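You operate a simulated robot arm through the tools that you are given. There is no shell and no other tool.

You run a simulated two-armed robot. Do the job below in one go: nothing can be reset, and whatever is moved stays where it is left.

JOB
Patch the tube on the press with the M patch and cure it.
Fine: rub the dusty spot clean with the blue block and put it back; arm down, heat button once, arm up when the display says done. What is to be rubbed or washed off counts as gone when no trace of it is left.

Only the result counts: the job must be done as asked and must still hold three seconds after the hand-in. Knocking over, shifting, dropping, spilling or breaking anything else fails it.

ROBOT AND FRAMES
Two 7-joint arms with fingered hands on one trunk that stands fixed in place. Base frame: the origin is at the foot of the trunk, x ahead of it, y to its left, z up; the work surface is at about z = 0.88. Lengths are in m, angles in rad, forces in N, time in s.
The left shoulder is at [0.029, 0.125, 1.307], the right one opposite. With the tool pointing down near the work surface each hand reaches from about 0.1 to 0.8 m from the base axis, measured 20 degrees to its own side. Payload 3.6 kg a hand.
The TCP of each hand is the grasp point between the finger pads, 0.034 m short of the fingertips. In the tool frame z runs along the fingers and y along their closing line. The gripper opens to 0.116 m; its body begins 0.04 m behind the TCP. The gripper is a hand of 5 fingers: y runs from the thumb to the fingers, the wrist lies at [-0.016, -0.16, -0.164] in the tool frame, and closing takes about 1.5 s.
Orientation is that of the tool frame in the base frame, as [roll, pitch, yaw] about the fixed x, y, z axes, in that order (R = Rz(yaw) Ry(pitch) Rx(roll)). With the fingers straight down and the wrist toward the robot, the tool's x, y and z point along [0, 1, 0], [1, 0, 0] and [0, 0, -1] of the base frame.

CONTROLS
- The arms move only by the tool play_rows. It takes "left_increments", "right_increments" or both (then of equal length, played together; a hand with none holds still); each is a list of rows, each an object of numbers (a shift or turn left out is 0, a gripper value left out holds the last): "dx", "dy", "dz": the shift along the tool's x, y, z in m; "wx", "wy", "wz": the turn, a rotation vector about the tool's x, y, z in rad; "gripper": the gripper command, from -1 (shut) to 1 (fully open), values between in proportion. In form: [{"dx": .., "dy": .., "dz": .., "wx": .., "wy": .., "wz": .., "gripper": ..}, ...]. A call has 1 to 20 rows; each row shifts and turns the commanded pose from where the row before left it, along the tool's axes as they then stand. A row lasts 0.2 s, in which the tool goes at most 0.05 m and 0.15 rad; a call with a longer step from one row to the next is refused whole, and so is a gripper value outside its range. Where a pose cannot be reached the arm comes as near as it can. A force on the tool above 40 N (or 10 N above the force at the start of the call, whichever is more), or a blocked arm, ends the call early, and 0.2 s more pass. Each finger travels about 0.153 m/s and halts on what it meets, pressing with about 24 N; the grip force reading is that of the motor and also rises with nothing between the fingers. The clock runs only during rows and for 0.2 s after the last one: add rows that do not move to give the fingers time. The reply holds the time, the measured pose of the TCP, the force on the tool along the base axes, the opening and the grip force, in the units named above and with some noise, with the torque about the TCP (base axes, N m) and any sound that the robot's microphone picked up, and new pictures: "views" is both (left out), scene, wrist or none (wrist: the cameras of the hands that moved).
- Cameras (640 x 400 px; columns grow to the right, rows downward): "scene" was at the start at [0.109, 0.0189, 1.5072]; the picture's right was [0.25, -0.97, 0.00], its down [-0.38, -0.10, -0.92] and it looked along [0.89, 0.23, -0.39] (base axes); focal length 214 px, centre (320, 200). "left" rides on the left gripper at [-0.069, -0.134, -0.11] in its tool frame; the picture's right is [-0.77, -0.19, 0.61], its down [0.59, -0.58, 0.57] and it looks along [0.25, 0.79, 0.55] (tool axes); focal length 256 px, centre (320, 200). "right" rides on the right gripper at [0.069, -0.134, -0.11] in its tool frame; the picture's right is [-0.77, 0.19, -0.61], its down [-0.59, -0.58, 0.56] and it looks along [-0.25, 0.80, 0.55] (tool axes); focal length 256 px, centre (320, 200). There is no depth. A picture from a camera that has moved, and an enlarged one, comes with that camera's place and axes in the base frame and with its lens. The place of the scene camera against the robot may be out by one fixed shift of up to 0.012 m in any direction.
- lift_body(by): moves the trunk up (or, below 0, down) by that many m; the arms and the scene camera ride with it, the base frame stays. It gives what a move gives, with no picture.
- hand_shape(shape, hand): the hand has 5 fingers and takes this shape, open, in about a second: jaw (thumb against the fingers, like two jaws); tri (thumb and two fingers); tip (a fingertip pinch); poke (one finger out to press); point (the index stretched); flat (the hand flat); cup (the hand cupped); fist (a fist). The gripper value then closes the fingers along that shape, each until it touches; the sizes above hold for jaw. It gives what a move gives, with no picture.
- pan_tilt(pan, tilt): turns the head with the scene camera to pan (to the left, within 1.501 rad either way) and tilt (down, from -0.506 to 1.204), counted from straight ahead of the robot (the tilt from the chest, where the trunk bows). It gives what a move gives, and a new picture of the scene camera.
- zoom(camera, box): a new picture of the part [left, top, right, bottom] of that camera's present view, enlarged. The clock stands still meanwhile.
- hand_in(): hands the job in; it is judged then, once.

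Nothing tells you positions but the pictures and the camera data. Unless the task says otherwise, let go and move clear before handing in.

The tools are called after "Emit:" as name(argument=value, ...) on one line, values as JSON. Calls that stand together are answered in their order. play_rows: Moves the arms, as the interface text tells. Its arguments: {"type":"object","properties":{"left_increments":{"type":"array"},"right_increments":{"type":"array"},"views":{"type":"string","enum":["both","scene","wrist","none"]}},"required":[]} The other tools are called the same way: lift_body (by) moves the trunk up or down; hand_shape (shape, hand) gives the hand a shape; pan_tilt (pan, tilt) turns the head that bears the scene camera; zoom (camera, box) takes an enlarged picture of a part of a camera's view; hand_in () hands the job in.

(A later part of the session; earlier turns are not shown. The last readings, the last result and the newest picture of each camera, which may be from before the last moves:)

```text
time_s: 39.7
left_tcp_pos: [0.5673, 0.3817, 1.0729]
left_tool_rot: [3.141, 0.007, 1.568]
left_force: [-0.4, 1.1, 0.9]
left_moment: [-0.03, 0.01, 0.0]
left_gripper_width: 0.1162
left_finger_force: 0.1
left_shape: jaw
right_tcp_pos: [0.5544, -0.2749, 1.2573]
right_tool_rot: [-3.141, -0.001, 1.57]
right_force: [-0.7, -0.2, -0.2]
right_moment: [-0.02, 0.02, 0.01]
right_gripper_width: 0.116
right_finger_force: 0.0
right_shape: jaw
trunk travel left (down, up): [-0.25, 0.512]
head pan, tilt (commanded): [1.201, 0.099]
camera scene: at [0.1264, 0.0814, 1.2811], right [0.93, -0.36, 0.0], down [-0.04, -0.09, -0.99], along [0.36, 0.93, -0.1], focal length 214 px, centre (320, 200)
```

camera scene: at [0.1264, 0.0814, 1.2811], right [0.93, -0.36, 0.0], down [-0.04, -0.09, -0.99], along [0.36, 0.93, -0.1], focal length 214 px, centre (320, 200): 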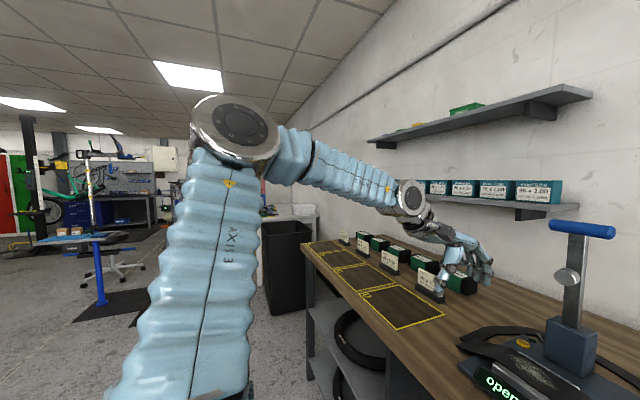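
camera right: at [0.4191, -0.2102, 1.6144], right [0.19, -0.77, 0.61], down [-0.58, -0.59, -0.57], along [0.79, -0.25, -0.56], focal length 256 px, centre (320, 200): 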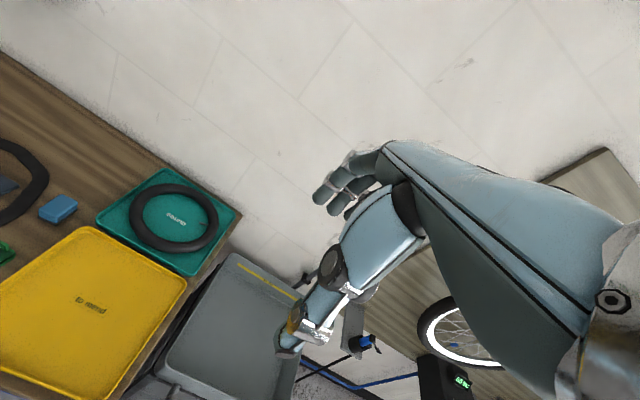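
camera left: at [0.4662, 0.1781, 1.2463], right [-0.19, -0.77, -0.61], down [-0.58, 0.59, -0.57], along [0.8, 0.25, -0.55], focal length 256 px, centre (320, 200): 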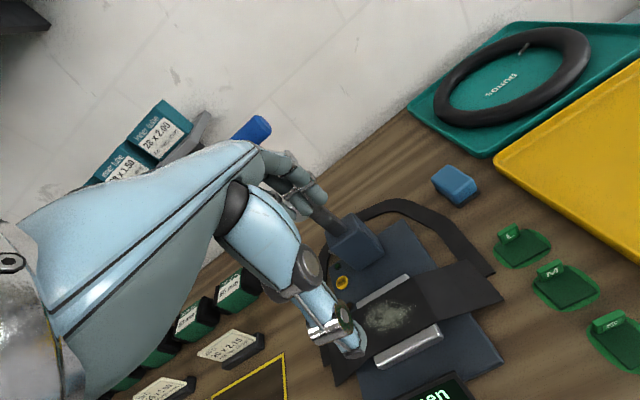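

The forearm sits well inside its roll range only if the arm gets out of this "raised" branch. I'll raise the trunk, stretch the left arm out to the free left side, and roll it there so it refolds with the elbow low.

Emit:
lift_body(by=0.25)

Emit:
play_rows(left_increments=[{"dz": -0.03, "dx": 0.03}, {"dz": -0.03, "dx": 0.03}, {"dz": -0.03, "dx": 0.03}, {"dz": -0.02, "dx": 0.04}, {"dx": 0.04, "wz": -0.15}, {"dx": 0.04, "wz": -0.15}, {"dx": 0.04, "wz": -0.15}, {"dx": 0.04, "wz": -0.15}, {"dx": 0.03, "wz": -0.15}, {"wz": -0.15}, {"wz": -0.15}, {"wx": -0.15}, {"wx": -0.15}, {"wx": -0.15}, {"wx": -0.15}, {"wx": -0.15}], views="scene")

```text
time_s: 42.3
left_tcp_pos: [0.5502, 0.3839, 1.3506]
left_tool_rot: [3.09, 0.006, 1.574]
left_force: [-0.8, -0.2, 0.0]
left_moment: [-0.01, 0.02, 0.0]
left_gripper_width: 0.1159
left_finger_force: 0.0
left_shape: jaw
right_tcp_pos: [0.5551, -0.2743, 1.507]
right_tool_rot: [-3.141, -0.001, 1.57]
right_force: [-0.6, -0.7, 0.5]
right_moment: [-0.01, 0.03, -0.01]
right_gripper_width: 0.1159
right_finger_force: 0.0
right_shape: jaw
trunk travel left (down, up): [-0.5, 0.262]
head pan, tilt (commanded): [1.201, 0.099]
```

```text
time_s: 45.7
left_tcp_pos: [0.5337, 0.7418, 1.5079]
left_tool_rot: [2.357, 0.034, 2.321]
left_force: [0.4, 1.2, 0.3]
left_moment: [0.0, -0.01, -0.02]
left_gripper_width: 0.116
left_finger_force: 0.0
left_shape: jaw
left hand out of reach, approached as far as the arm can: row 8, 10, 11, 12, 13, 14
right_tcp_pos: [0.5565, -0.2708, 1.5061]
right_tool_rot: [3.141, 0.002, 1.573]
right_force: [1.2, 0.8, 0.0]
right_moment: [-0.09, 0.03, 0.01]
right_gripper_width: 0.116
right_finger_force: 0.1
right_shape: jaw
trunk travel left (down, up): [-0.5, 0.262]
head pan, tilt (commanded): [1.201, 0.099]
camera scene: at [0.0541, 0.0849, 1.5348], right [0.93, -0.36, 0.0], down [-0.04, -0.1, -0.99], along [0.36, 0.93, -0.1], focal length 214 px, centre (320, 200)
```

scene: 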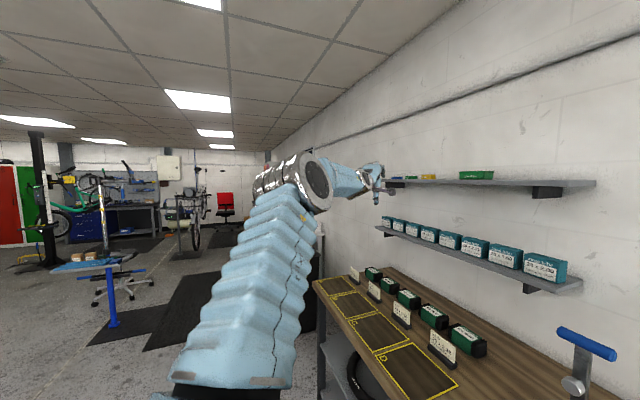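

The arm is now nearly straight to the left in free space. I'll roll the hand about the arm axis (palm inward and up) so the upper arm turns too.

Emit:
play_rows(left_increments=[{"wy": -0.1, "wz": -0.1}, {"wy": -0.1, "wz": -0.1}, {"wy": -0.1, "wz": -0.1}, {"wy": -0.1, "wz": -0.1}, {"wy": -0.1, "wz": -0.1}, {"wy": -0.1, "wz": -0.1}, {"wy": -0.1, "wz": -0.1}, {"wy": -0.1, "wz": -0.1}, {"wy": -0.1, "wz": -0.1}, {"wy": -0.1, "wz": -0.1}, {"wy": -0.1, "wz": -0.1}, {"wy": -0.1, "wz": -0.1}], views="scene")

```text
time_s: 48.3
left_tcp_pos: [0.5336, 0.738, 1.5085]
left_tool_rot: [-0.79, 1.408, -0.822]
left_force: [-0.3, -1.0, 0.7]
left_moment: [-0.01, -0.01, 0.0]
left_gripper_width: 0.1159
left_finger_force: 0.1
left_shape: jaw
right_tcp_pos: [0.5538, -0.2743, 1.5066]
right_tool_rot: [3.142, 0.002, 1.571]
right_force: [0.7, 0.4, 0.1]
right_moment: [-0.02, 0.01, -0.03]
right_gripper_width: 0.1159
right_finger_force: 0.0
right_shape: jaw
trunk travel left (down, up): [-0.5, 0.262]
head pan, tilt (commanded): [1.201, 0.099]
camera scene: at [0.0525, 0.082, 1.535], right [0.93, -0.36, 0.0], down [-0.04, -0.09, -0.99], along [0.36, 0.93, -0.1], focal length 214 px, centre (320, 200)
```

scene: 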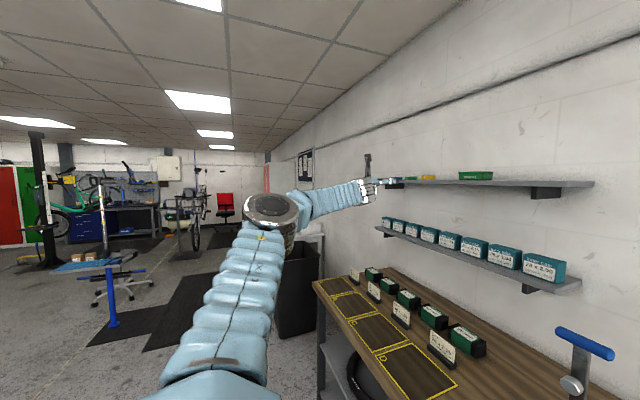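

That worked: the elbow dropped and the forearm now rises from it. I'll roll a bit more to drop it further.

Emit:
play_rows(left_increments=[{"wy": -0.1, "wz": -0.1}, {"wy": -0.1, "wz": -0.1}, {"wy": -0.1, "wz": -0.1}, {"wy": -0.1, "wz": -0.1}, {"wy": -0.1, "wz": -0.1}, {"wy": -0.1, "wz": -0.1}], views="scene")

```text
time_s: 49.7
left_tcp_pos: [0.5291, 0.7598, 1.5346]
left_tool_rot: [-0.807, 0.939, -0.845]
left_force: [0.4, 0.0, -0.4]
left_moment: [0.0, 0.02, 0.01]
left_gripper_width: 0.1157
left_finger_force: 0.1
left_shape: jaw
left hand out of reach, approached as far as the arm can: row 2, 3, 4, 5, 6
right_tcp_pos: [0.5545, -0.2743, 1.5071]
right_tool_rot: [-3.141, 0.0, 1.572]
right_force: [-0.2, 0.7, -0.2]
right_moment: [0.04, 0.0, 0.01]
right_gripper_width: 0.116
right_finger_force: 0.1
right_shape: jaw
trunk travel left (down, up): [-0.5, 0.262]
head pan, tilt (commanded): [1.201, 0.099]
camera scene: at [0.0521, 0.0822, 1.5351], right [0.93, -0.36, 0.0], down [-0.04, -0.09, -0.99], along [0.36, 0.93, -0.1], focal length 214 px, centre (320, 200)
```

scene: 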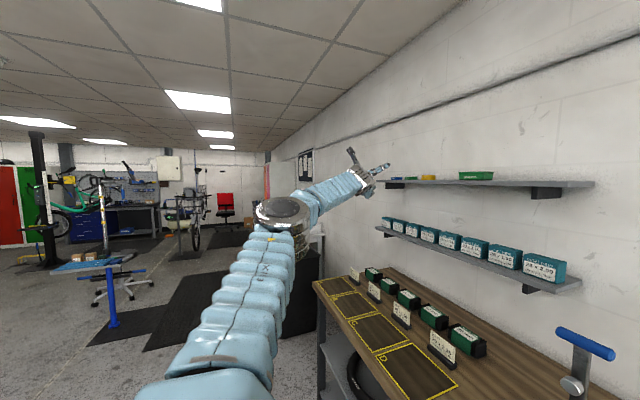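

Now I'll keep this hand orientation, lower the hand and bring it in so the elbow folds downward.

Emit:
play_rows(left_increments=[{"dx": 0.0336, "dy": -0.0165, "dz": -0.0208}, {"dx": 0.0336, "dy": -0.0165, "dz": -0.0208}, {"dx": 0.0336, "dy": -0.0165, "dz": -0.0208}, {"dx": 0.0336, "dy": -0.0165, "dz": -0.0208}, {"dx": 0.0336, "dy": -0.0165, "dz": -0.0208}, {"dx": 0.0336, "dy": -0.0165, "dz": -0.0208}, {"dx": 0.0336, "dy": -0.0165, "dz": -0.0208}, {"dx": 0.0336, "dy": -0.0165, "dz": -0.0208}], views="scene")

```text
time_s: 51.5
left_tcp_pos: [0.5292, 0.7598, 1.535]
left_tool_rot: [-0.804, 0.942, -0.843]
left_force: [0.8, 0.3, 1.0]
left_moment: [0.01, -0.02, -0.03]
left_gripper_width: 0.116
left_finger_force: 0.1
left_shape: jaw
left hand out of reach, approached as far as the arm can: row 1, 2, 3, 4, 5, 6, 7, 8
right_tcp_pos: [0.5555, -0.2746, 1.5071]
right_tool_rot: [-3.141, 0.001, 1.571]
right_force: [0.9, -1.7, 0.0]
right_moment: [0.02, -0.01, 0.0]
right_gripper_width: 0.116
right_finger_force: 0.2
right_shape: jaw
trunk travel left (down, up): [-0.5, 0.262]
head pan, tilt (commanded): [1.201, 0.099]
camera scene: at [0.0525, 0.0817, 1.5351], right [0.93, -0.36, 0.0], down [-0.04, -0.09, -0.99], along [0.36, 0.93, -0.1], focal length 214 px, centre (320, 200)
```

scene: 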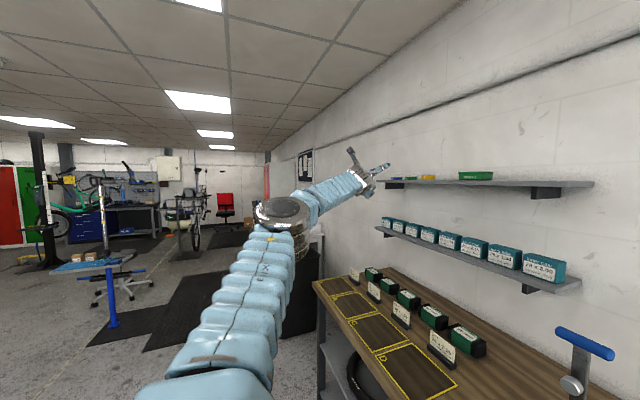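

It's saturated at that roll. I'll roll back a little to the palm-inward pose that worked, and then lower and bring it in.

Emit:
play_rows(left_increments=[{"wy": 0.1, "wz": 0.1}, {"wy": 0.1, "wz": 0.1}, {"wy": 0.1, "wz": 0.1}, {"wy": 0.07, "wz": 0.07}, {"dx": 0.0315, "dy": -0.0217, "dz": -0.0127}, {"dx": 0.0315, "dy": -0.0217, "dz": -0.0127}, {"dx": 0.0315, "dy": -0.0217, "dz": -0.0127}, {"dx": 0.0315, "dy": -0.0217, "dz": -0.0127}, {"dx": 0.0315, "dy": -0.0217, "dz": -0.0127}, {"dx": 0.0315, "dy": -0.0217, "dz": -0.0127}, {"dx": 0.0315, "dy": -0.0217, "dz": -0.0127}, {"dx": 0.0315, "dy": -0.0217, "dz": -0.0127}], views="scene")

```text
time_s: 54.1
left_tcp_pos: [0.4354, 0.5718, 1.2963]
left_tool_rot: [-0.876, 1.467, -0.918]
left_force: [-0.3, -0.6, -0.2]
left_moment: [-0.01, -0.02, -0.03]
left_gripper_width: 0.1159
left_finger_force: 0.0
left_shape: jaw
left hand out of reach, approached as far as the arm can: row 6
right_tcp_pos: [0.5542, -0.2773, 1.5071]
right_tool_rot: [3.141, -0.001, 1.569]
right_force: [0.5, 0.1, -0.8]
right_moment: [0.05, 0.03, 0.02]
right_gripper_width: 0.116
right_finger_force: 0.0
right_shape: jaw
trunk travel left (down, up): [-0.5, 0.262]
head pan, tilt (commanded): [1.201, 0.099]
camera scene: at [0.0526, 0.0802, 1.5352], right [0.93, -0.36, 0.0], down [-0.04, -0.09, -1.0], along [0.36, 0.93, -0.1], focal length 214 px, centre (320, 200)
```

scene: 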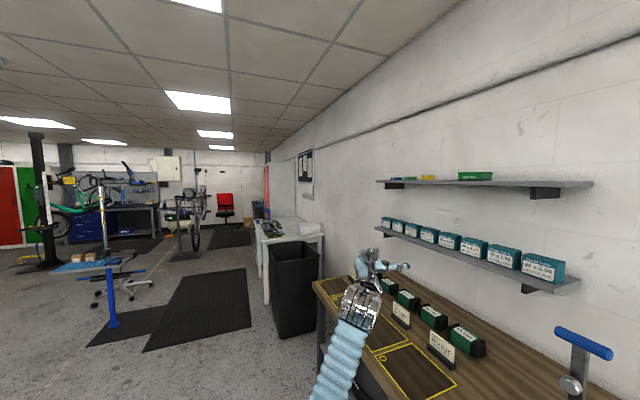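

The arm is now in an elbow-down posture. I'll turn the hand to fingers-down with the wrist toward the robot, keeping the wrist roughly in place.

Emit:
play_rows(left_increments=[{"wx": 0.0864, "wy": 0.0864, "wz": 0.0864, "dx": 0.0117, "dy": -0.0104}, {"wx": 0.0864, "wy": 0.0864, "wz": 0.0864, "dx": 0.0117, "dy": -0.0104}, {"wx": 0.0864, "wy": 0.0864, "wz": 0.0864, "dx": 0.0072, "dy": -0.0123, "dz": 0.0065}, {"wx": 0.0864, "wy": 0.0864, "wz": 0.0864, "dx": 0.0072, "dy": -0.0123, "dz": 0.0065}, {"wx": 0.0864, "wy": 0.0864, "wz": 0.0864, "dx": 0.0072, "dy": -0.0123, "dz": 0.0065}, {"wx": 0.0864, "wy": 0.0864, "wz": 0.0864, "dx": 0.0009, "dy": -0.0108, "dz": 0.0112}, {"wx": 0.0864, "wy": 0.0864, "wz": 0.0864, "dx": 0.0009, "dy": -0.0108, "dz": 0.0112}], views="scene")

```text
time_s: 55.7
left_tcp_pos: [0.4434, 0.4914, 1.2242]
left_tool_rot: [2.647, 0.83, 1.968]
left_force: [-0.4, 0.3, 0.5]
left_moment: [0.0, -0.01, -0.01]
left_gripper_width: 0.1163
left_finger_force: 0.1
left_shape: jaw
right_tcp_pos: [0.5545, -0.2738, 1.5072]
right_tool_rot: [-3.141, 0.001, 1.571]
right_force: [-0.5, 0.1, 0.4]
right_moment: [0.03, 0.03, -0.04]
right_gripper_width: 0.1159
right_finger_force: 0.1
right_shape: jaw
trunk travel left (down, up): [-0.5, 0.262]
head pan, tilt (commanded): [1.201, 0.099]
camera scene: at [0.0521, 0.0818, 1.5351], right [0.93, -0.36, 0.0], down [-0.04, -0.09, -0.99], along [0.36, 0.93, -0.1], focal length 214 px, centre (320, 200)
```

scene: 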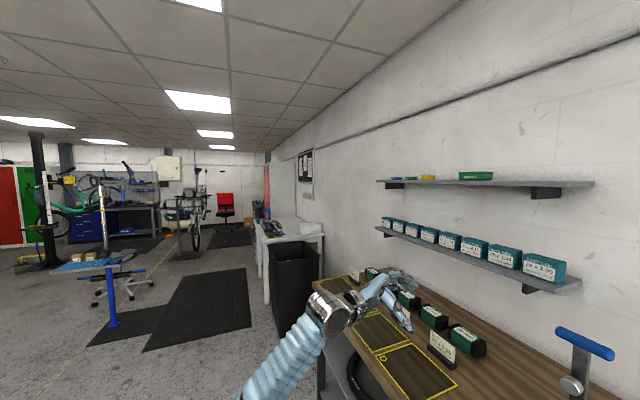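

It's going well and every row was reached. I'll finish turning to the fingers-down pose.

Emit:
play_rows(left_increments=[{"wx": 0.0864, "wy": 0.0864, "wz": 0.0864, "dx": 0.0009, "dy": -0.0108, "dz": 0.0112}, {"wx": 0.0864, "wy": 0.0864, "wz": 0.0864, "dx": -0.0056, "dy": -0.0063, "dz": 0.0132}, {"wx": 0.0864, "wy": 0.0864, "wz": 0.0864, "dx": -0.0056, "dy": -0.0063, "dz": 0.0132}, {"wx": 0.0864, "wy": 0.0864, "wz": 0.0864, "dx": -0.0056, "dy": -0.0063, "dz": 0.0132}, {"wx": 0.0864, "wy": 0.0864, "wz": 0.0864, "dx": -0.0104, "dz": 0.0117}, {"wx": 0.0864, "wy": 0.0864, "wz": 0.0864, "dx": -0.0104, "dz": 0.0117}], views="scene")

```text
time_s: 57.1
left_tcp_pos: [0.4615, 0.4168, 1.1727]
left_tool_rot: [3.002, 0.177, 1.602]
left_force: [0.1, 0.7, 0.7]
left_moment: [-0.02, 0.01, 0.01]
left_gripper_width: 0.116
left_finger_force: 0.1
left_shape: jaw
right_tcp_pos: [0.5544, -0.2748, 1.5076]
right_tool_rot: [3.141, -0.001, 1.571]
right_force: [-0.1, 0.3, -0.5]
right_moment: [0.0, 0.01, 0.02]
right_gripper_width: 0.1161
right_finger_force: 0.1
right_shape: jaw
trunk travel left (down, up): [-0.5, 0.262]
head pan, tilt (commanded): [1.201, 0.099]
camera scene: at [0.0529, 0.0813, 1.5351], right [0.93, -0.36, 0.0], down [-0.04, -0.09, -0.99], along [0.36, 0.93, -0.1], focal length 214 px, centre (320, 200)
```

scene: 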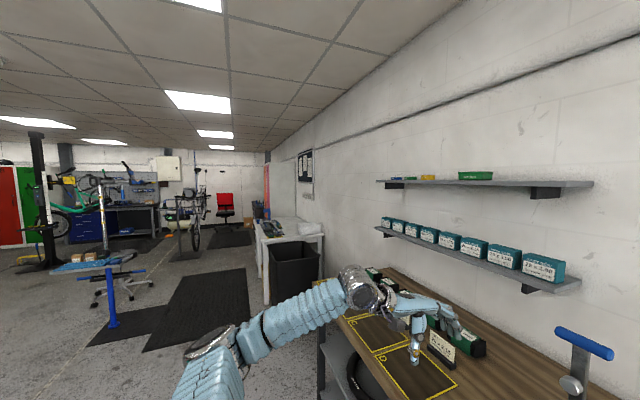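

The elbow is low and out to the left. I'll square up the tool and move right, in front of the press, to y≈0.10, with the head turned back to the bench.

Emit:
play_rows(left_increments=[{"wx": 0.07, "wy": 0.088, "wz": 0.015}, {"wx": 0.067, "wy": 0.088, "wz": 0.015}, {"dx": -0.04, "dy": 0.01}, {"dx": -0.04, "dy": 0.01}, {"dx": -0.04, "dy": 0.01}, {"dx": -0.04, "dy": 0.01}, {"dx": -0.04}, {"dx": -0.04}, {"dx": -0.04}, {"dx": -0.037}], views="none")

Emit:
pan_tilt(pan=0.25, tilt=0.45)

```text
time_s: 59.3
left_tcp_pos: [0.5077, 0.099, 1.1735]
left_tool_rot: [3.136, -0.002, 1.586]
left_force: [-0.4, -0.8, 0.4]
left_moment: [0.02, 0.01, 0.04]
left_gripper_width: 0.1158
left_finger_force: 0.0
left_shape: jaw
right_tcp_pos: [0.5541, -0.2773, 1.5057]
right_tool_rot: [-3.141, -0.002, 1.57]
right_force: [1.2, -0.8, 0.0]
right_moment: [-0.01, 0.01, 0.02]
right_gripper_width: 0.1158
right_finger_force: 0.0
right_shape: jaw
trunk travel left (down, up): [-0.5, 0.262]
head pan, tilt (commanded): [1.201, 0.099]
```

```text
time_s: 60.5
left_tcp_pos: [0.5066, 0.1029, 1.173]
left_tool_rot: [3.137, 0.0, 1.586]
left_force: [0.1, -0.7, -0.4]
left_moment: [-0.06, 0.01, -0.02]
left_gripper_width: 0.1161
left_finger_force: 0.0
left_shape: jaw
right_tcp_pos: [0.5547, -0.2751, 1.508]
right_tool_rot: [-3.142, 0.0, 1.572]
right_force: [0.3, 0.6, 0.0]
right_moment: [0.0, 0.02, 0.01]
right_gripper_width: 0.1161
right_finger_force: 0.0
right_shape: jaw
trunk travel left (down, up): [-0.5, 0.262]
head pan, tilt (commanded): [0.25, 0.45]
camera scene: at [0.1083, 0.0183, 1.5025], right [0.25, -0.97, 0.0], down [-0.42, -0.11, -0.9], along [0.87, 0.22, -0.44], focal length 214 px, centre (320, 200)
```

scene: 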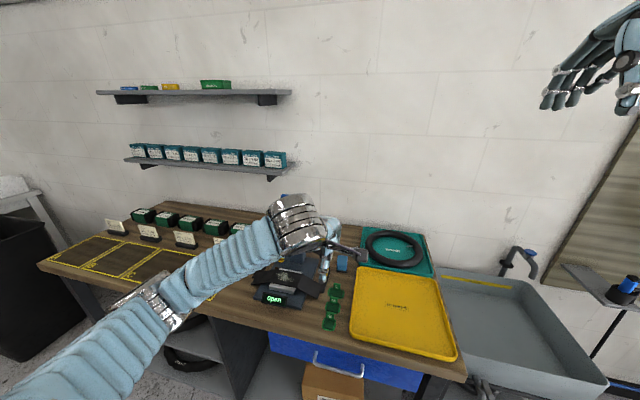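

Now the hand is over y≈0.10 with the elbow low. Next I'll go forward to above the block.

Emit:
play_rows(left_increments=[{"dy": 0.044}, {"dy": 0.044}, {"dy": 0.044}, {"dy": 0.044}, {"dy": 0.044}, {"dy": 0.044}, {"dz": 0.04, "wz": -0.06}, {"dz": 0.04}], views="both")

```text
time_s: 62.3
left_tcp_pos: [0.77, 0.1049, 1.0941]
left_tool_rot: [3.136, 0.0, 1.645]
left_force: [0.4, -0.1, 0.7]
left_moment: [0.0, 0.01, -0.01]
left_gripper_width: 0.1158
left_finger_force: 0.0
left_shape: jaw
right_tcp_pos: [0.5543, -0.2747, 1.5065]
right_tool_rot: [-3.14, 0.0, 1.571]
right_force: [0.1, 0.3, -0.5]
right_moment: [0.0, 0.01, -0.02]
right_gripper_width: 0.1161
right_finger_force: 0.0
right_shape: jaw
trunk travel left (down, up): [-0.5, 0.262]
head pan, tilt (commanded): [0.25, 0.45]
camera scene: at [0.1089, 0.018, 1.5024], right [0.25, -0.97, 0.0], down [-0.42, -0.11, -0.9], along [0.87, 0.22, -0.44], focal length 214 px, centre (320, 200)
camera left: at [0.642, 0.0255, 1.203], right [-0.12, -0.78, -0.61], down [-0.62, 0.54, -0.57], along [0.78, 0.31, -0.55], focal length 256 px, centre (320, 200)
```

scene: 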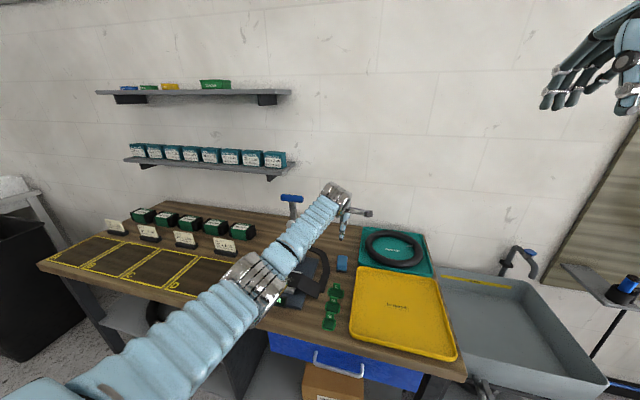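
left: 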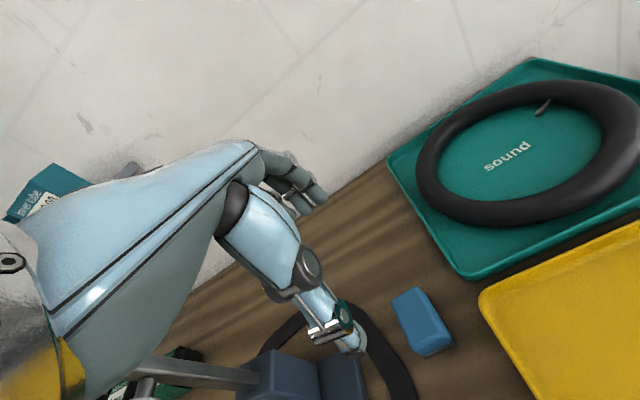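

The hand is above the block. I'll zoom the wrist camera to fix the block's position accurately relative to the fingers.

Emit:
zoom(camera="left", box=[280, 200, 480, 400])

Emit:
zoom(camera="scene", box=[290, 180, 400, 290])

```text
2.00 times, centred on (380, 300) of left
camera zoom: at [0.642, 0.0255, 1.203], right [-0.12, -0.78, -0.61], down [-0.62, 0.54, -0.57], along [0.78, 0.31, -0.55], focal length 512 px, centre (200, 0)
```

zoom: 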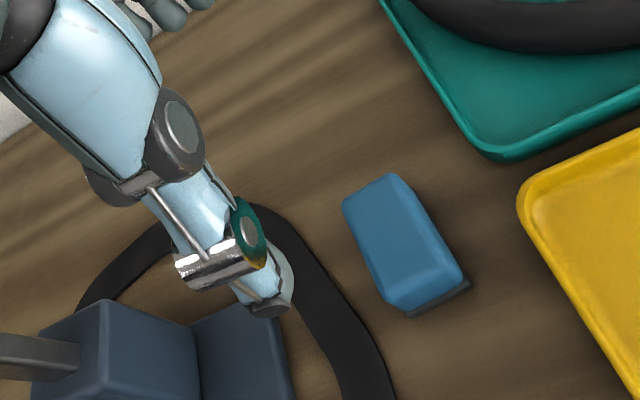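

```text
3.64 times, centred on (345, 235) of scene
camera zoom: at [0.1089, 0.018, 1.5024], right [0.25, -0.97, 0.0], down [-0.42, -0.11, -0.9], along [0.87, 0.22, -0.44], focal length 780 px, centre (229, 73)
```

zoom: 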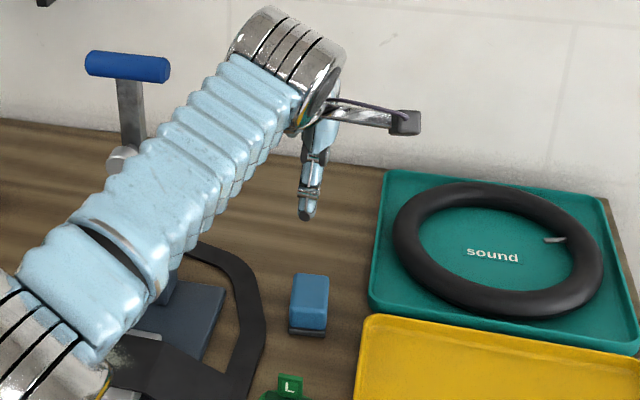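

The block centre is at about (0.768, 0.099). I'll descend to just above grasp height with the fingers open, straddling the block, and look.

Emit:
play_rows(left_increments=[{"dz": 0.037, "dx": -0.003}, {"dz": 0.037, "dx": -0.003}, {"dz": 0.037}, {"dz": 0.03}, {}], views="wrist")

Emit:
zoom(camera="scene", box=[300, 200, 380, 290])

Emit:
zoom(camera="right", box=[0, 150, 160, 310])

```text
time_s: 63.5
left_tcp_pos: [0.7713, 0.098, 0.9545]
left_tool_rot: [3.134, 0.0, 1.644]
left_force: [0.0, 0.2, -0.7]
left_moment: [-0.01, 0.02, -0.03]
left_gripper_width: 0.1159
left_finger_force: 0.2
left_shape: jaw
right_tcp_pos: [0.5542, -0.2753, 1.5073]
right_tool_rot: [3.141, -0.001, 1.571]
right_force: [-0.6, 0.6, 1.2]
right_moment: [-0.04, 0.03, -0.02]
right_gripper_width: 0.1157
right_finger_force: 0.1
right_shape: jaw
trunk travel left (down, up): [-0.5, 0.262]
head pan, tilt (commanded): [0.25, 0.45]
camera left: at [0.6429, 0.0191, 1.0623], right [-0.13, -0.78, -0.61], down [-0.62, 0.55, -0.57], along [0.78, 0.31, -0.55], focal length 256 px, centre (320, 200)
```

left: 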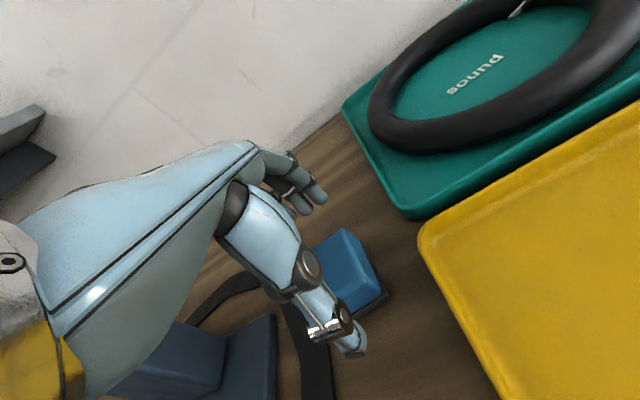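

```text
4.44 times, centred on (340, 245) of scene
camera zoom: at [0.1083, 0.0182, 1.5025], right [0.25, -0.97, 0.0], down [-0.42, -0.11, -0.9], along [0.87, 0.22, -0.44], focal length 953 px, centre (231, 0)
```

zoom: 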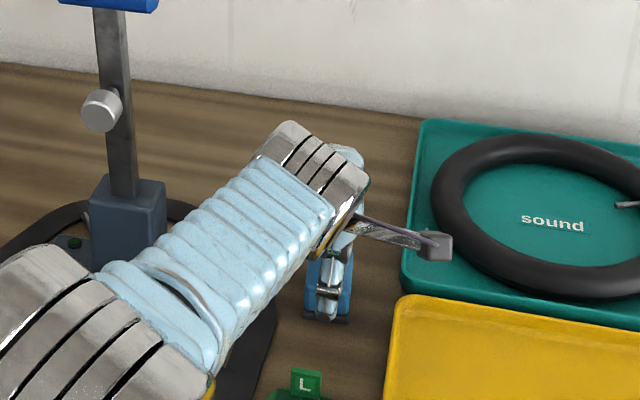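

```text
2.50 times, centred on (80, 230) of right
camera zoom: at [0.4202, -0.2057, 1.6164], right [0.19, -0.77, 0.61], down [-0.58, -0.59, -0.57], along [0.79, -0.25, -0.55], focal length 640 px, centre (920, 125)
```

zoom: 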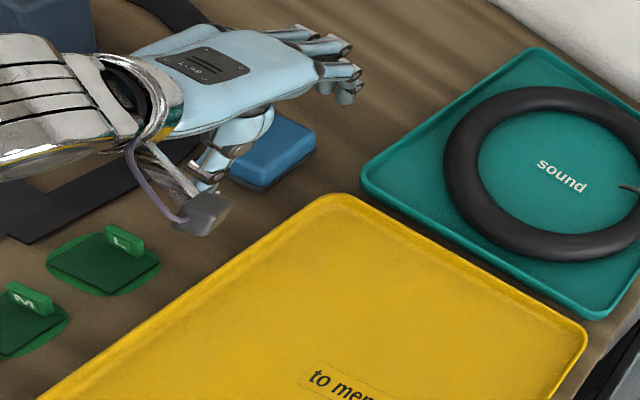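

The fingers straddle the block properly. I'll descend to z≈0.930 and close on it.

Emit:
play_rows(left_increments=[{"dz": 0.013, "dy": -0.002}, {"dz": 0.012, "dx": 0.001}, {"gripper": 0.5}, {"gripper": 0.3}, {"gripper": 0.2}, {"gripper": 0.1}, {"gripper": 0.0}, {"gripper": -0.1}, {"gripper": -0.2}, {}, {}], views="wrist")

Emit:
zoom(camera="right", box=[0, 150, 160, 310])

```text
time_s: 65.9
left_tcp_pos: [0.7618, 0.1026, 0.9325]
left_tool_rot: [3.136, 0.0, 1.647]
left_force: [-1.0, 0.6, 2.8]
left_moment: [0.02, -0.04, 0.01]
left_gripper_width: 0.0614
left_finger_force: 24.1
left_shape: jaw
left hand out of reach, approached as far as the arm can: row 1, 2
right_tcp_pos: [0.5539, -0.2749, 1.5078]
right_tool_rot: [3.141, 0.0, 1.572]
right_force: [0.2, 0.1, -0.1]
right_moment: [0.02, 0.0, -0.02]
right_gripper_width: 0.1159
right_finger_force: 0.1
right_shape: jaw
trunk travel left (down, up): [-0.5, 0.262]
head pan, tilt (commanded): [0.25, 0.45]
camera left: at [0.6342, 0.023, 1.0419], right [-0.12, -0.78, -0.61], down [-0.62, 0.55, -0.57], along [0.78, 0.31, -0.55], focal length 256 px, centre (320, 200)
```

left: 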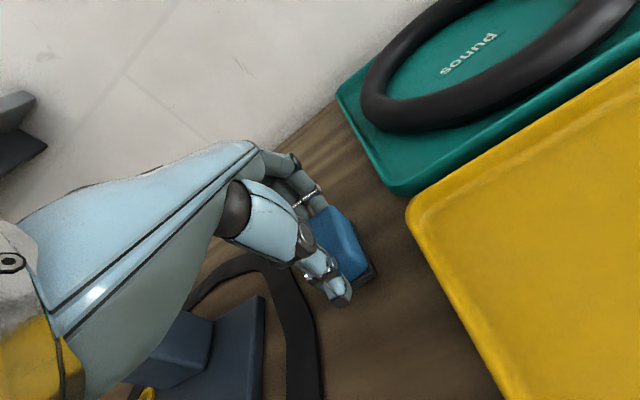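

```text
2.50 times, centred on (80, 230) of right
camera zoom: at [0.42, -0.2061, 1.6164], right [0.19, -0.77, 0.61], down [-0.58, -0.59, -0.57], along [0.8, -0.25, -0.55], focal length 640 px, centre (920, 125)
```

zoom: 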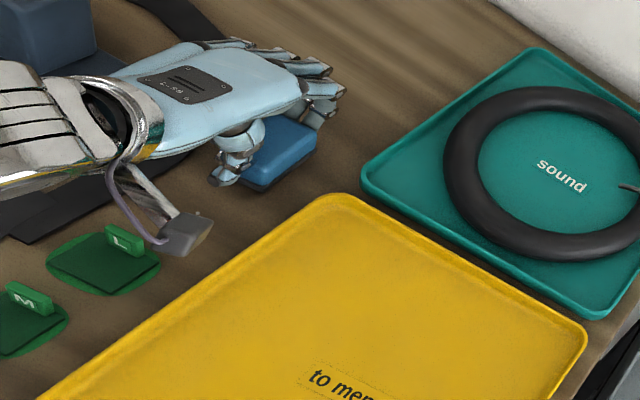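

The grip reads 0.0614 m wide at 24 N, which matches the block's length. I'll lift it straight up and check that it's held.

Emit:
play_rows(left_increments=[{"dz": -0.02}, {"dz": -0.04}, {"dz": -0.04}, {"dz": -0.04}, {}], views="wrist")

Emit:
zoom(camera="right", box=[0, 130, 160, 290])

Emit:
zoom(camera="scene", box=[290, 160, 390, 290])

```text
time_s: 67.1
left_tcp_pos: [0.7989, 0.0977, 1.0644]
left_tool_rot: [3.139, 0.001, 1.647]
left_force: [0.3, 0.0, -0.8]
left_moment: [0.04, 0.02, 0.0]
left_gripper_width: 0.0613
left_finger_force: 23.5
left_shape: jaw
left hand out of reach, approached as far as the arm can: row 1, 2, 3, 4
right_tcp_pos: [0.5546, -0.2761, 1.5074]
right_tool_rot: [3.14, 0.001, 1.57]
right_force: [-1.1, -0.1, -0.1]
right_moment: [-0.03, 0.0, 0.04]
right_gripper_width: 0.1158
right_finger_force: 0.0
right_shape: jaw
trunk travel left (down, up): [-0.5, 0.262]
head pan, tilt (commanded): [0.25, 0.45]
camera left: at [0.6711, 0.0179, 1.1749], right [-0.13, -0.78, -0.61], down [-0.62, 0.54, -0.57], along [0.78, 0.31, -0.55], focal length 256 px, centre (320, 200)
```

left: 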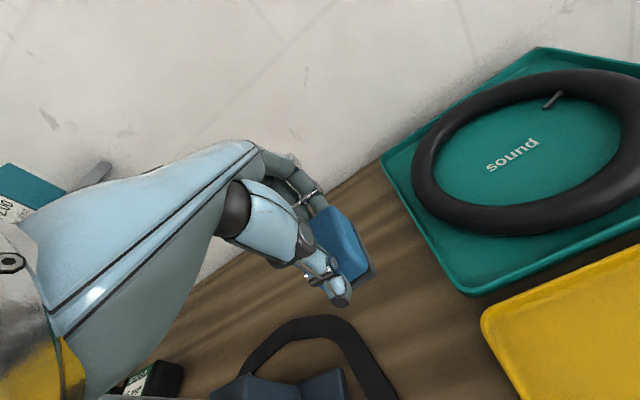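

```text
2.50 times, centred on (80, 210) of right
camera zoom: at [0.421, -0.2059, 1.6161], right [0.19, -0.77, 0.61], down [-0.58, -0.59, -0.56], along [0.79, -0.25, -0.55], focal length 640 px, centre (920, 175)
```

zoom: 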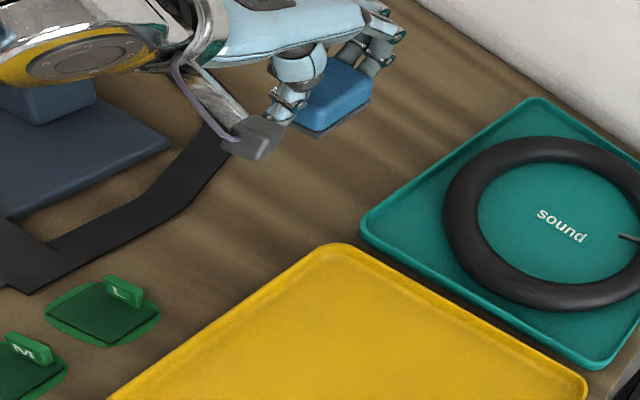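

```text
3.08 times, centred on (340, 225) of scene
camera zoom: at [0.1089, 0.018, 1.5024], right [0.25, -0.97, 0.0], down [-0.42, -0.11, -0.9], along [0.87, 0.22, -0.44], focal length 660 px, centre (258, 123)
```

zoom: 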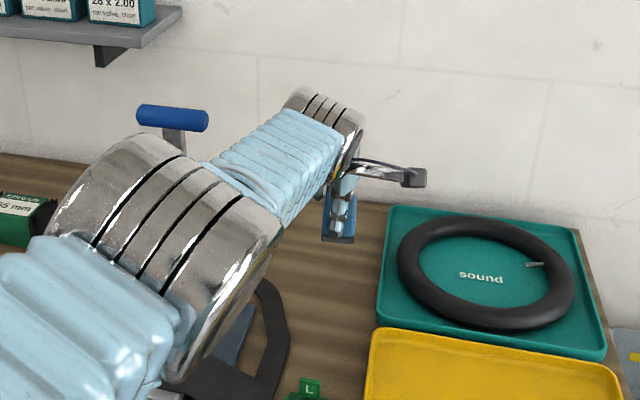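

The block is held. I'll back it away from the reach limit to x≈0.56, then move left in front of the press at a safe height.

Emit:
play_rows(left_increments=[{"dy": -0.04, "dx": 0.003}, {"dy": -0.04, "dx": 0.003}, {"dy": -0.04, "dx": 0.003}, {"dy": -0.04, "dx": 0.003}, {"dy": -0.04, "dx": 0.003}, {"dy": -0.04, "dx": 0.003}, {"wz": 0.076}, {}], views="scene")

```text
time_s: 68.9
left_tcp_pos: [0.7921, 0.0778, 1.0422]
left_tool_rot: [3.138, -0.001, 1.57]
left_force: [-0.1, -0.5, -0.5]
left_moment: [0.06, -0.06, 0.0]
left_gripper_width: 0.0614
left_finger_force: 24.1
left_shape: jaw
left hand out of reach, approached as far as the arm can: row 1, 2, 3, 4, 5, 6
right_tcp_pos: [0.5548, -0.2758, 1.5063]
right_tool_rot: [3.14, 0.0, 1.571]
right_force: [0.0, 0.2, -0.1]
right_moment: [0.06, 0.0, -0.03]
right_gripper_width: 0.1161
right_finger_force: 0.1
right_shape: jaw
trunk travel left (down, up): [-0.5, 0.262]
head pan, tilt (commanded): [0.25, 0.45]
camera scene: at [0.1085, 0.0174, 1.5025], right [0.25, -0.97, 0.0], down [-0.42, -0.11, -0.9], along [0.87, 0.22, -0.44], focal length 214 px, centre (320, 200)
```

scene: 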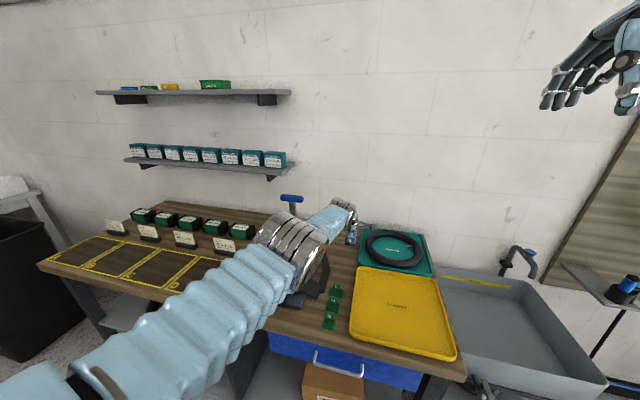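

The arm is straight at full reach, about 0.61 m, and can't retract from there. I'll slide it sideways and up, in free space over the trays, so the elbow starts to flex again.

Emit:
play_rows(left_increments=[{"dx": -0.03, "dz": -0.03}, {"dx": -0.03, "dz": -0.03}, {"dx": -0.03, "dz": -0.03}, {"dx": -0.03, "dz": -0.03}], views="scene")

```text
time_s: 69.9
left_tcp_pos: [0.7711, -0.037, 1.1632]
left_tool_rot: [3.136, -0.002, 1.57]
left_force: [0.9, -0.4, 0.3]
left_moment: [0.03, 0.0, 0.03]
left_gripper_width: 0.0613
left_finger_force: 23.7
left_shape: jaw
left hand out of reach, approached as far as the arm can: row 3, 4
right_tcp_pos: [0.5543, -0.2766, 1.5072]
right_tool_rot: [-3.141, -0.003, 1.569]
right_force: [-0.4, -0.7, 0.5]
right_moment: [0.02, -0.02, -0.01]
right_gripper_width: 0.1159
right_finger_force: 0.1
right_shape: jaw
trunk travel left (down, up): [-0.5, 0.262]
head pan, tilt (commanded): [0.25, 0.45]
camera scene: at [0.1081, 0.0165, 1.5025], right [0.25, -0.97, 0.0], down [-0.42, -0.11, -0.9], along [0.87, 0.22, -0.44], focal length 214 px, centre (320, 200)
```

scene: 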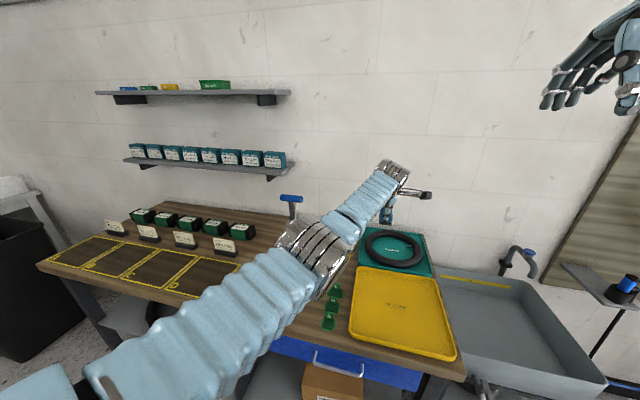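

Emit:
play_rows(left_increments=[{"dy": -0.04}, {"dy": -0.04}, {"dy": -0.04}], views="none")

```text
time_s: 70.7
left_tcp_pos: [0.6506, -0.0326, 1.1633]
left_tool_rot: [3.136, -0.002, 1.572]
left_force: [-0.3, 0.3, -0.2]
left_moment: [0.02, -0.03, -0.01]
left_gripper_width: 0.061
left_finger_force: 23.9
left_shape: jaw
right_tcp_pos: [0.5534, -0.2755, 1.5078]
right_tool_rot: [-3.141, 0.0, 1.571]
right_force: [-0.3, 0.7, -0.8]
right_moment: [-0.01, 0.02, 0.01]
right_gripper_width: 0.1157
right_finger_force: 0.1
right_shape: jaw
trunk travel left (down, up): [-0.5, 0.262]
head pan, tilt (commanded): [0.25, 0.45]
```

The elbow is flexed again. I'll lower the trunk by 0.1, which brings the shoulder closer and gives reach margin. The hand is over the empty tray at a safe height.

Emit:
lift_body(by=-0.1)

Emit:
pan_tilt(pan=0.25, tilt=0.5)

```text
time_s: 72.1
left_tcp_pos: [0.6503, -0.0329, 1.0629]
left_tool_rot: [3.133, 0.001, 1.571]
left_force: [0.1, 0.0, -0.4]
left_moment: [-0.03, -0.01, -0.02]
left_gripper_width: 0.0609
left_finger_force: 24.4
left_shape: jaw
right_tcp_pos: [0.5542, -0.276, 1.4067]
right_tool_rot: [-3.141, 0.0, 1.57]
right_force: [0.6, 0.7, 0.7]
right_moment: [0.03, -0.04, 0.01]
right_gripper_width: 0.116
right_finger_force: 0.1
right_shape: jaw
trunk travel left (down, up): [-0.4, 0.362]
head pan, tilt (commanded): [0.25, 0.45]
```

```text
time_s: 72.7
left_tcp_pos: [0.6528, -0.0342, 1.0636]
left_tool_rot: [3.136, 0.0, 1.57]
left_force: [0.5, -0.2, -0.5]
left_moment: [-0.02, -0.01, 0.0]
left_gripper_width: 0.0612
left_finger_force: 23.4
left_shape: jaw
right_tcp_pos: [0.5541, -0.2766, 1.4072]
right_tool_rot: [3.141, 0.0, 1.571]
right_force: [-0.2, -0.2, 0.1]
right_moment: [0.04, -0.01, -0.02]
right_gripper_width: 0.1162
right_finger_force: 0.0
right_shape: jaw
trunk travel left (down, up): [-0.4, 0.362]
head pan, tilt (commanded): [0.25, 0.499]
camera scene: at [0.1275, 0.0175, 1.3972], right [0.25, -0.97, 0.0], down [-0.46, -0.12, -0.88], along [0.85, 0.22, -0.48], focal length 214 px, centre (320, 200)
```

scene: 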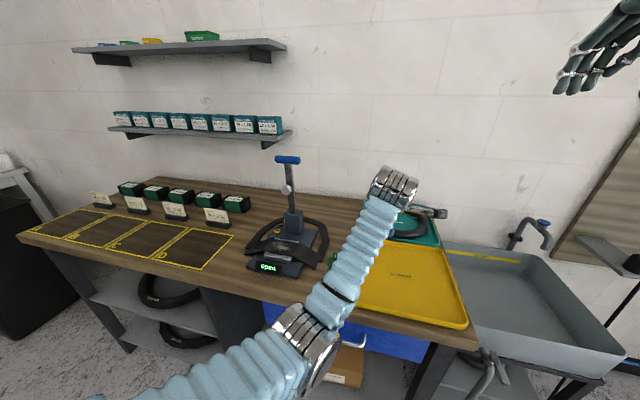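

Everything moved cleanly. I'll bring the block back and left, to in front of the press.

Emit:
play_rows(left_increments=[{"dy": -0.037}, {"dy": -0.037}, {"dy": -0.037}, {"dx": 0.0396}, {"dx": 0.0396}, {"dx": 0.0396}, {"dx": 0.0396}, {"dx": 0.0396}, {"dx": 0.0396}, {"dx": 0.0396}, {"dx": 0.0396}], views="both")

```text
time_s: 75.1
left_tcp_pos: [0.5389, 0.2843, 1.0624]
left_tool_rot: [3.136, -0.001, 1.571]
left_force: [0.0, 0.3, -0.5]
left_moment: [0.0, 0.01, -0.02]
left_gripper_width: 0.0609
left_finger_force: 23.9
left_shape: jaw
right_tcp_pos: [0.5548, -0.2734, 1.4077]
right_tool_rot: [-3.141, 0.0, 1.572]
right_force: [-0.4, 0.8, 0.1]
right_moment: [0.01, 0.01, 0.02]
right_gripper_width: 0.1157
right_finger_force: 0.1
right_shape: jaw
trunk travel left (down, up): [-0.4, 0.362]
head pan, tilt (commanded): [0.25, 0.499]
camera scene: at [0.1271, 0.0193, 1.3972], right [0.25, -0.97, 0.0], down [-0.46, -0.12, -0.88], along [0.85, 0.22, -0.48], focal length 214 px, centre (320, 200)
camera left: at [0.4057, 0.2153, 1.1715], right [-0.18, -0.77, -0.61], down [-0.57, 0.59, -0.57], along [0.8, 0.25, -0.55], focal length 256 px, centre (320, 200)
```

scene: 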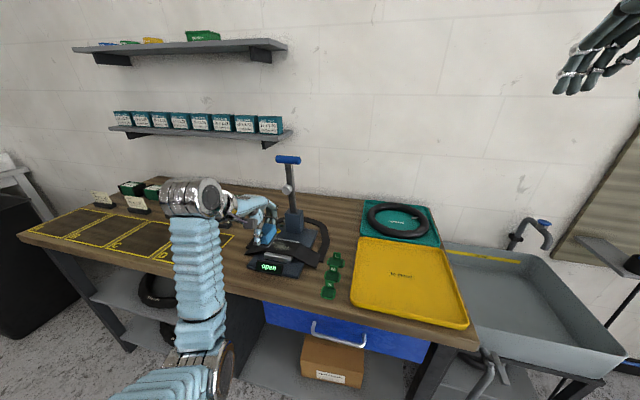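
left: 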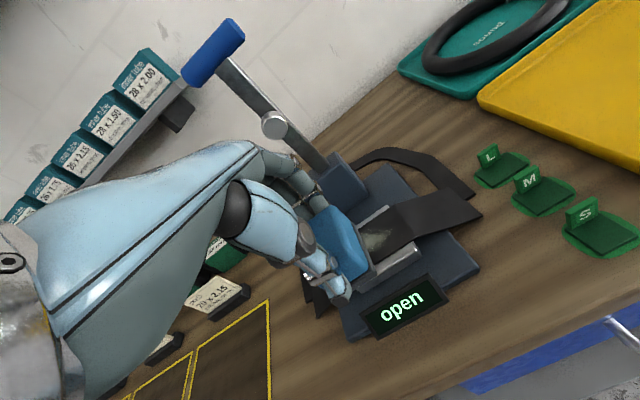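

The block is in front of and above the press. I'll zoom in to check the platen, lever and disc geometry before lowering.

Emit:
zoom(camera="left", box=[270, 160, 490, 345])

Emit:
zoom(camera="scene", box=[220, 150, 350, 285])

Emit:
zoom(camera="right", box=[0, 60, 120, 220])

```text
2.16 times, centred on (380, 252) of left
camera zoom: at [0.4057, 0.2153, 1.1715], right [-0.18, -0.77, -0.61], down [-0.57, 0.59, -0.57], along [0.8, 0.25, -0.55], focal length 554 px, centre (190, 86)
```

zoom: 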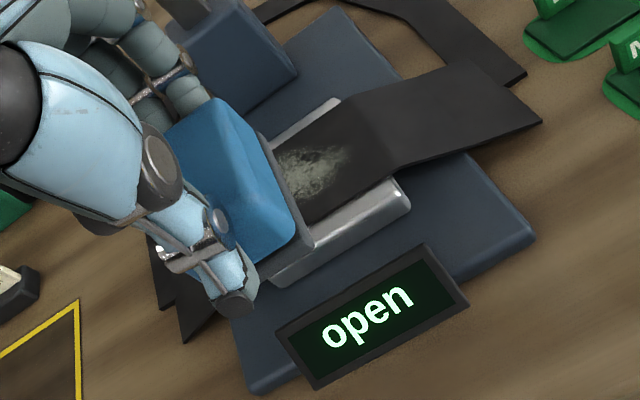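

```text
2.96 times, centred on (285, 218) of scene
camera zoom: at [0.1271, 0.0193, 1.3972], right [0.25, -0.97, 0.0], down [-0.46, -0.12, -0.88], along [0.85, 0.22, -0.48], focal length 636 px, centre (424, 148)
```

zoom: 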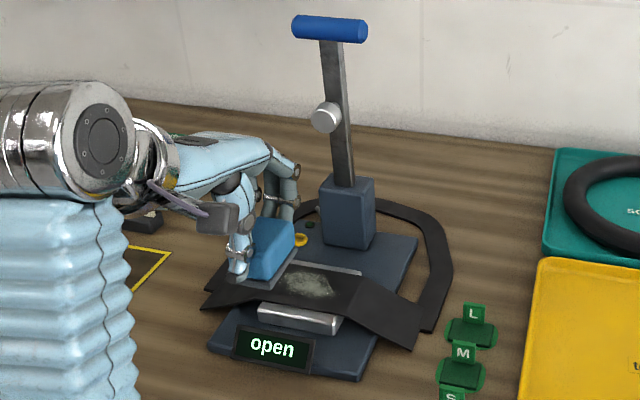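

```text
2.50 times, centred on (60, 140) of right
camera zoom: at [0.4203, -0.2039, 1.5166], right [0.19, -0.77, 0.61], down [-0.58, -0.59, -0.56], along [0.8, -0.25, -0.55], focal length 640 px, centre (970, 350)
```

zoom: 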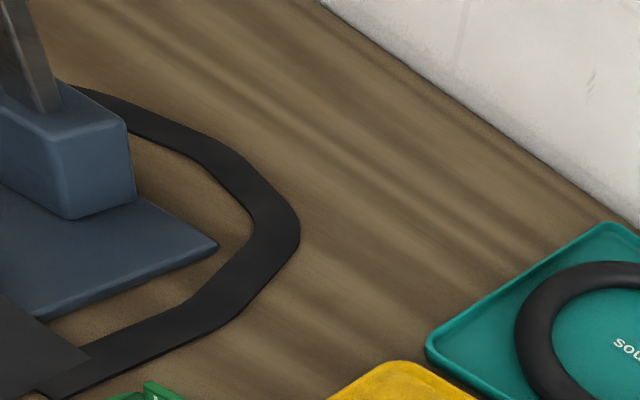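

The block's long side runs along x, and the fingers will stay well below the disc and short of the post. I'll move over the dusty spot and lower towards contact.

Emit:
play_rows(left_increments=[{"dz": 0.03}, {"dz": 0.012, "dy": 0.015}, {"dy": 0.03}, {"dy": 0.03}, {"dy": 0.014}, {}], views="both")

Emit:
zoom(camera="scene", box=[220, 150, 350, 285])

```text
time_s: 76.5
left_tcp_pos: [0.6295, 0.2852, 1.0227]
left_tool_rot: [3.136, 0.001, 1.569]
left_force: [0.2, 0.1, -0.2]
left_moment: [0.02, 0.01, 0.0]
left_gripper_width: 0.0609
left_finger_force: 23.7
left_shape: jaw
right_tcp_pos: [0.5558, -0.2751, 1.4069]
right_tool_rot: [-3.141, 0.0, 1.571]
right_force: [-0.8, 0.0, 0.4]
right_moment: [0.02, 0.01, 0.01]
right_gripper_width: 0.1158
right_finger_force: 0.1
right_shape: jaw
trunk travel left (down, up): [-0.4, 0.362]
head pan, tilt (commanded): [0.25, 0.499]
camera scene: at [0.1273, 0.018, 1.3972], right [0.25, -0.97, 0.0], down [-0.46, -0.12, -0.88], along [0.85, 0.22, -0.48], focal length 214 px, centre (320, 200)
camera left: at [0.4957, 0.2158, 1.1311], right [-0.18, -0.77, -0.61], down [-0.57, 0.59, -0.57], along [0.8, 0.25, -0.55], focal length 256 px, centre (320, 200)
```

scene: 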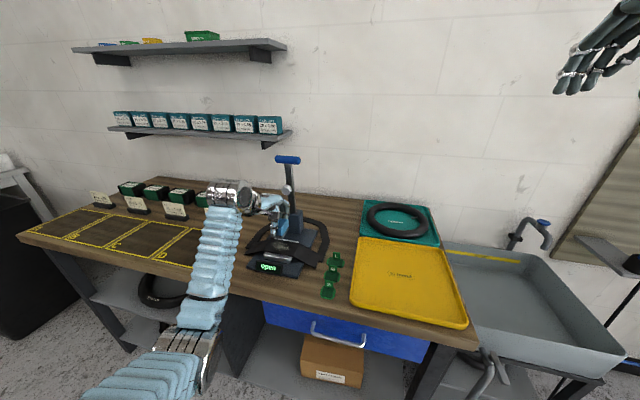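
left: 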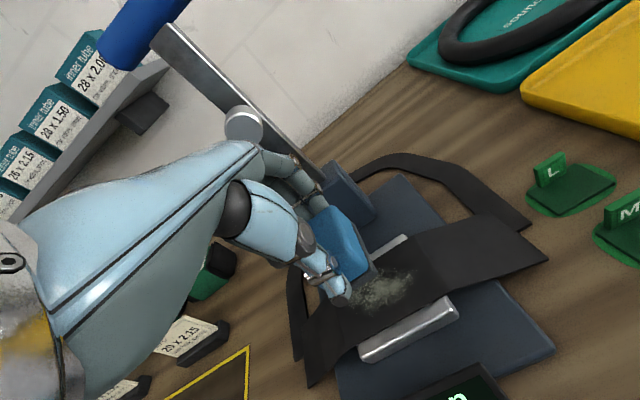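

```text
2.96 times, centred on (285, 218) of scene
camera zoom: at [0.1273, 0.018, 1.3972], right [0.25, -0.97, 0.0], down [-0.46, -0.12, -0.88], along [0.85, 0.22, -0.48], focal length 636 px, centre (424, 148)
```

zoom: 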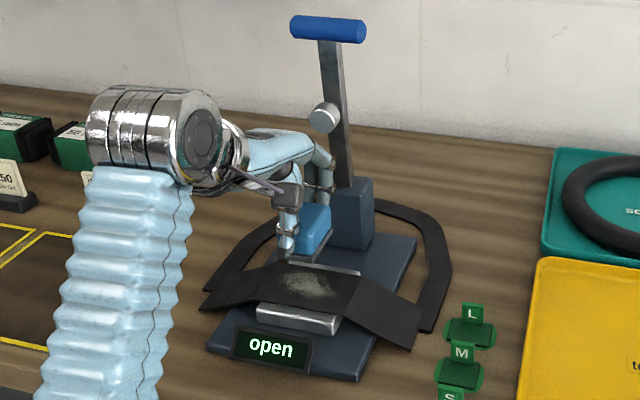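

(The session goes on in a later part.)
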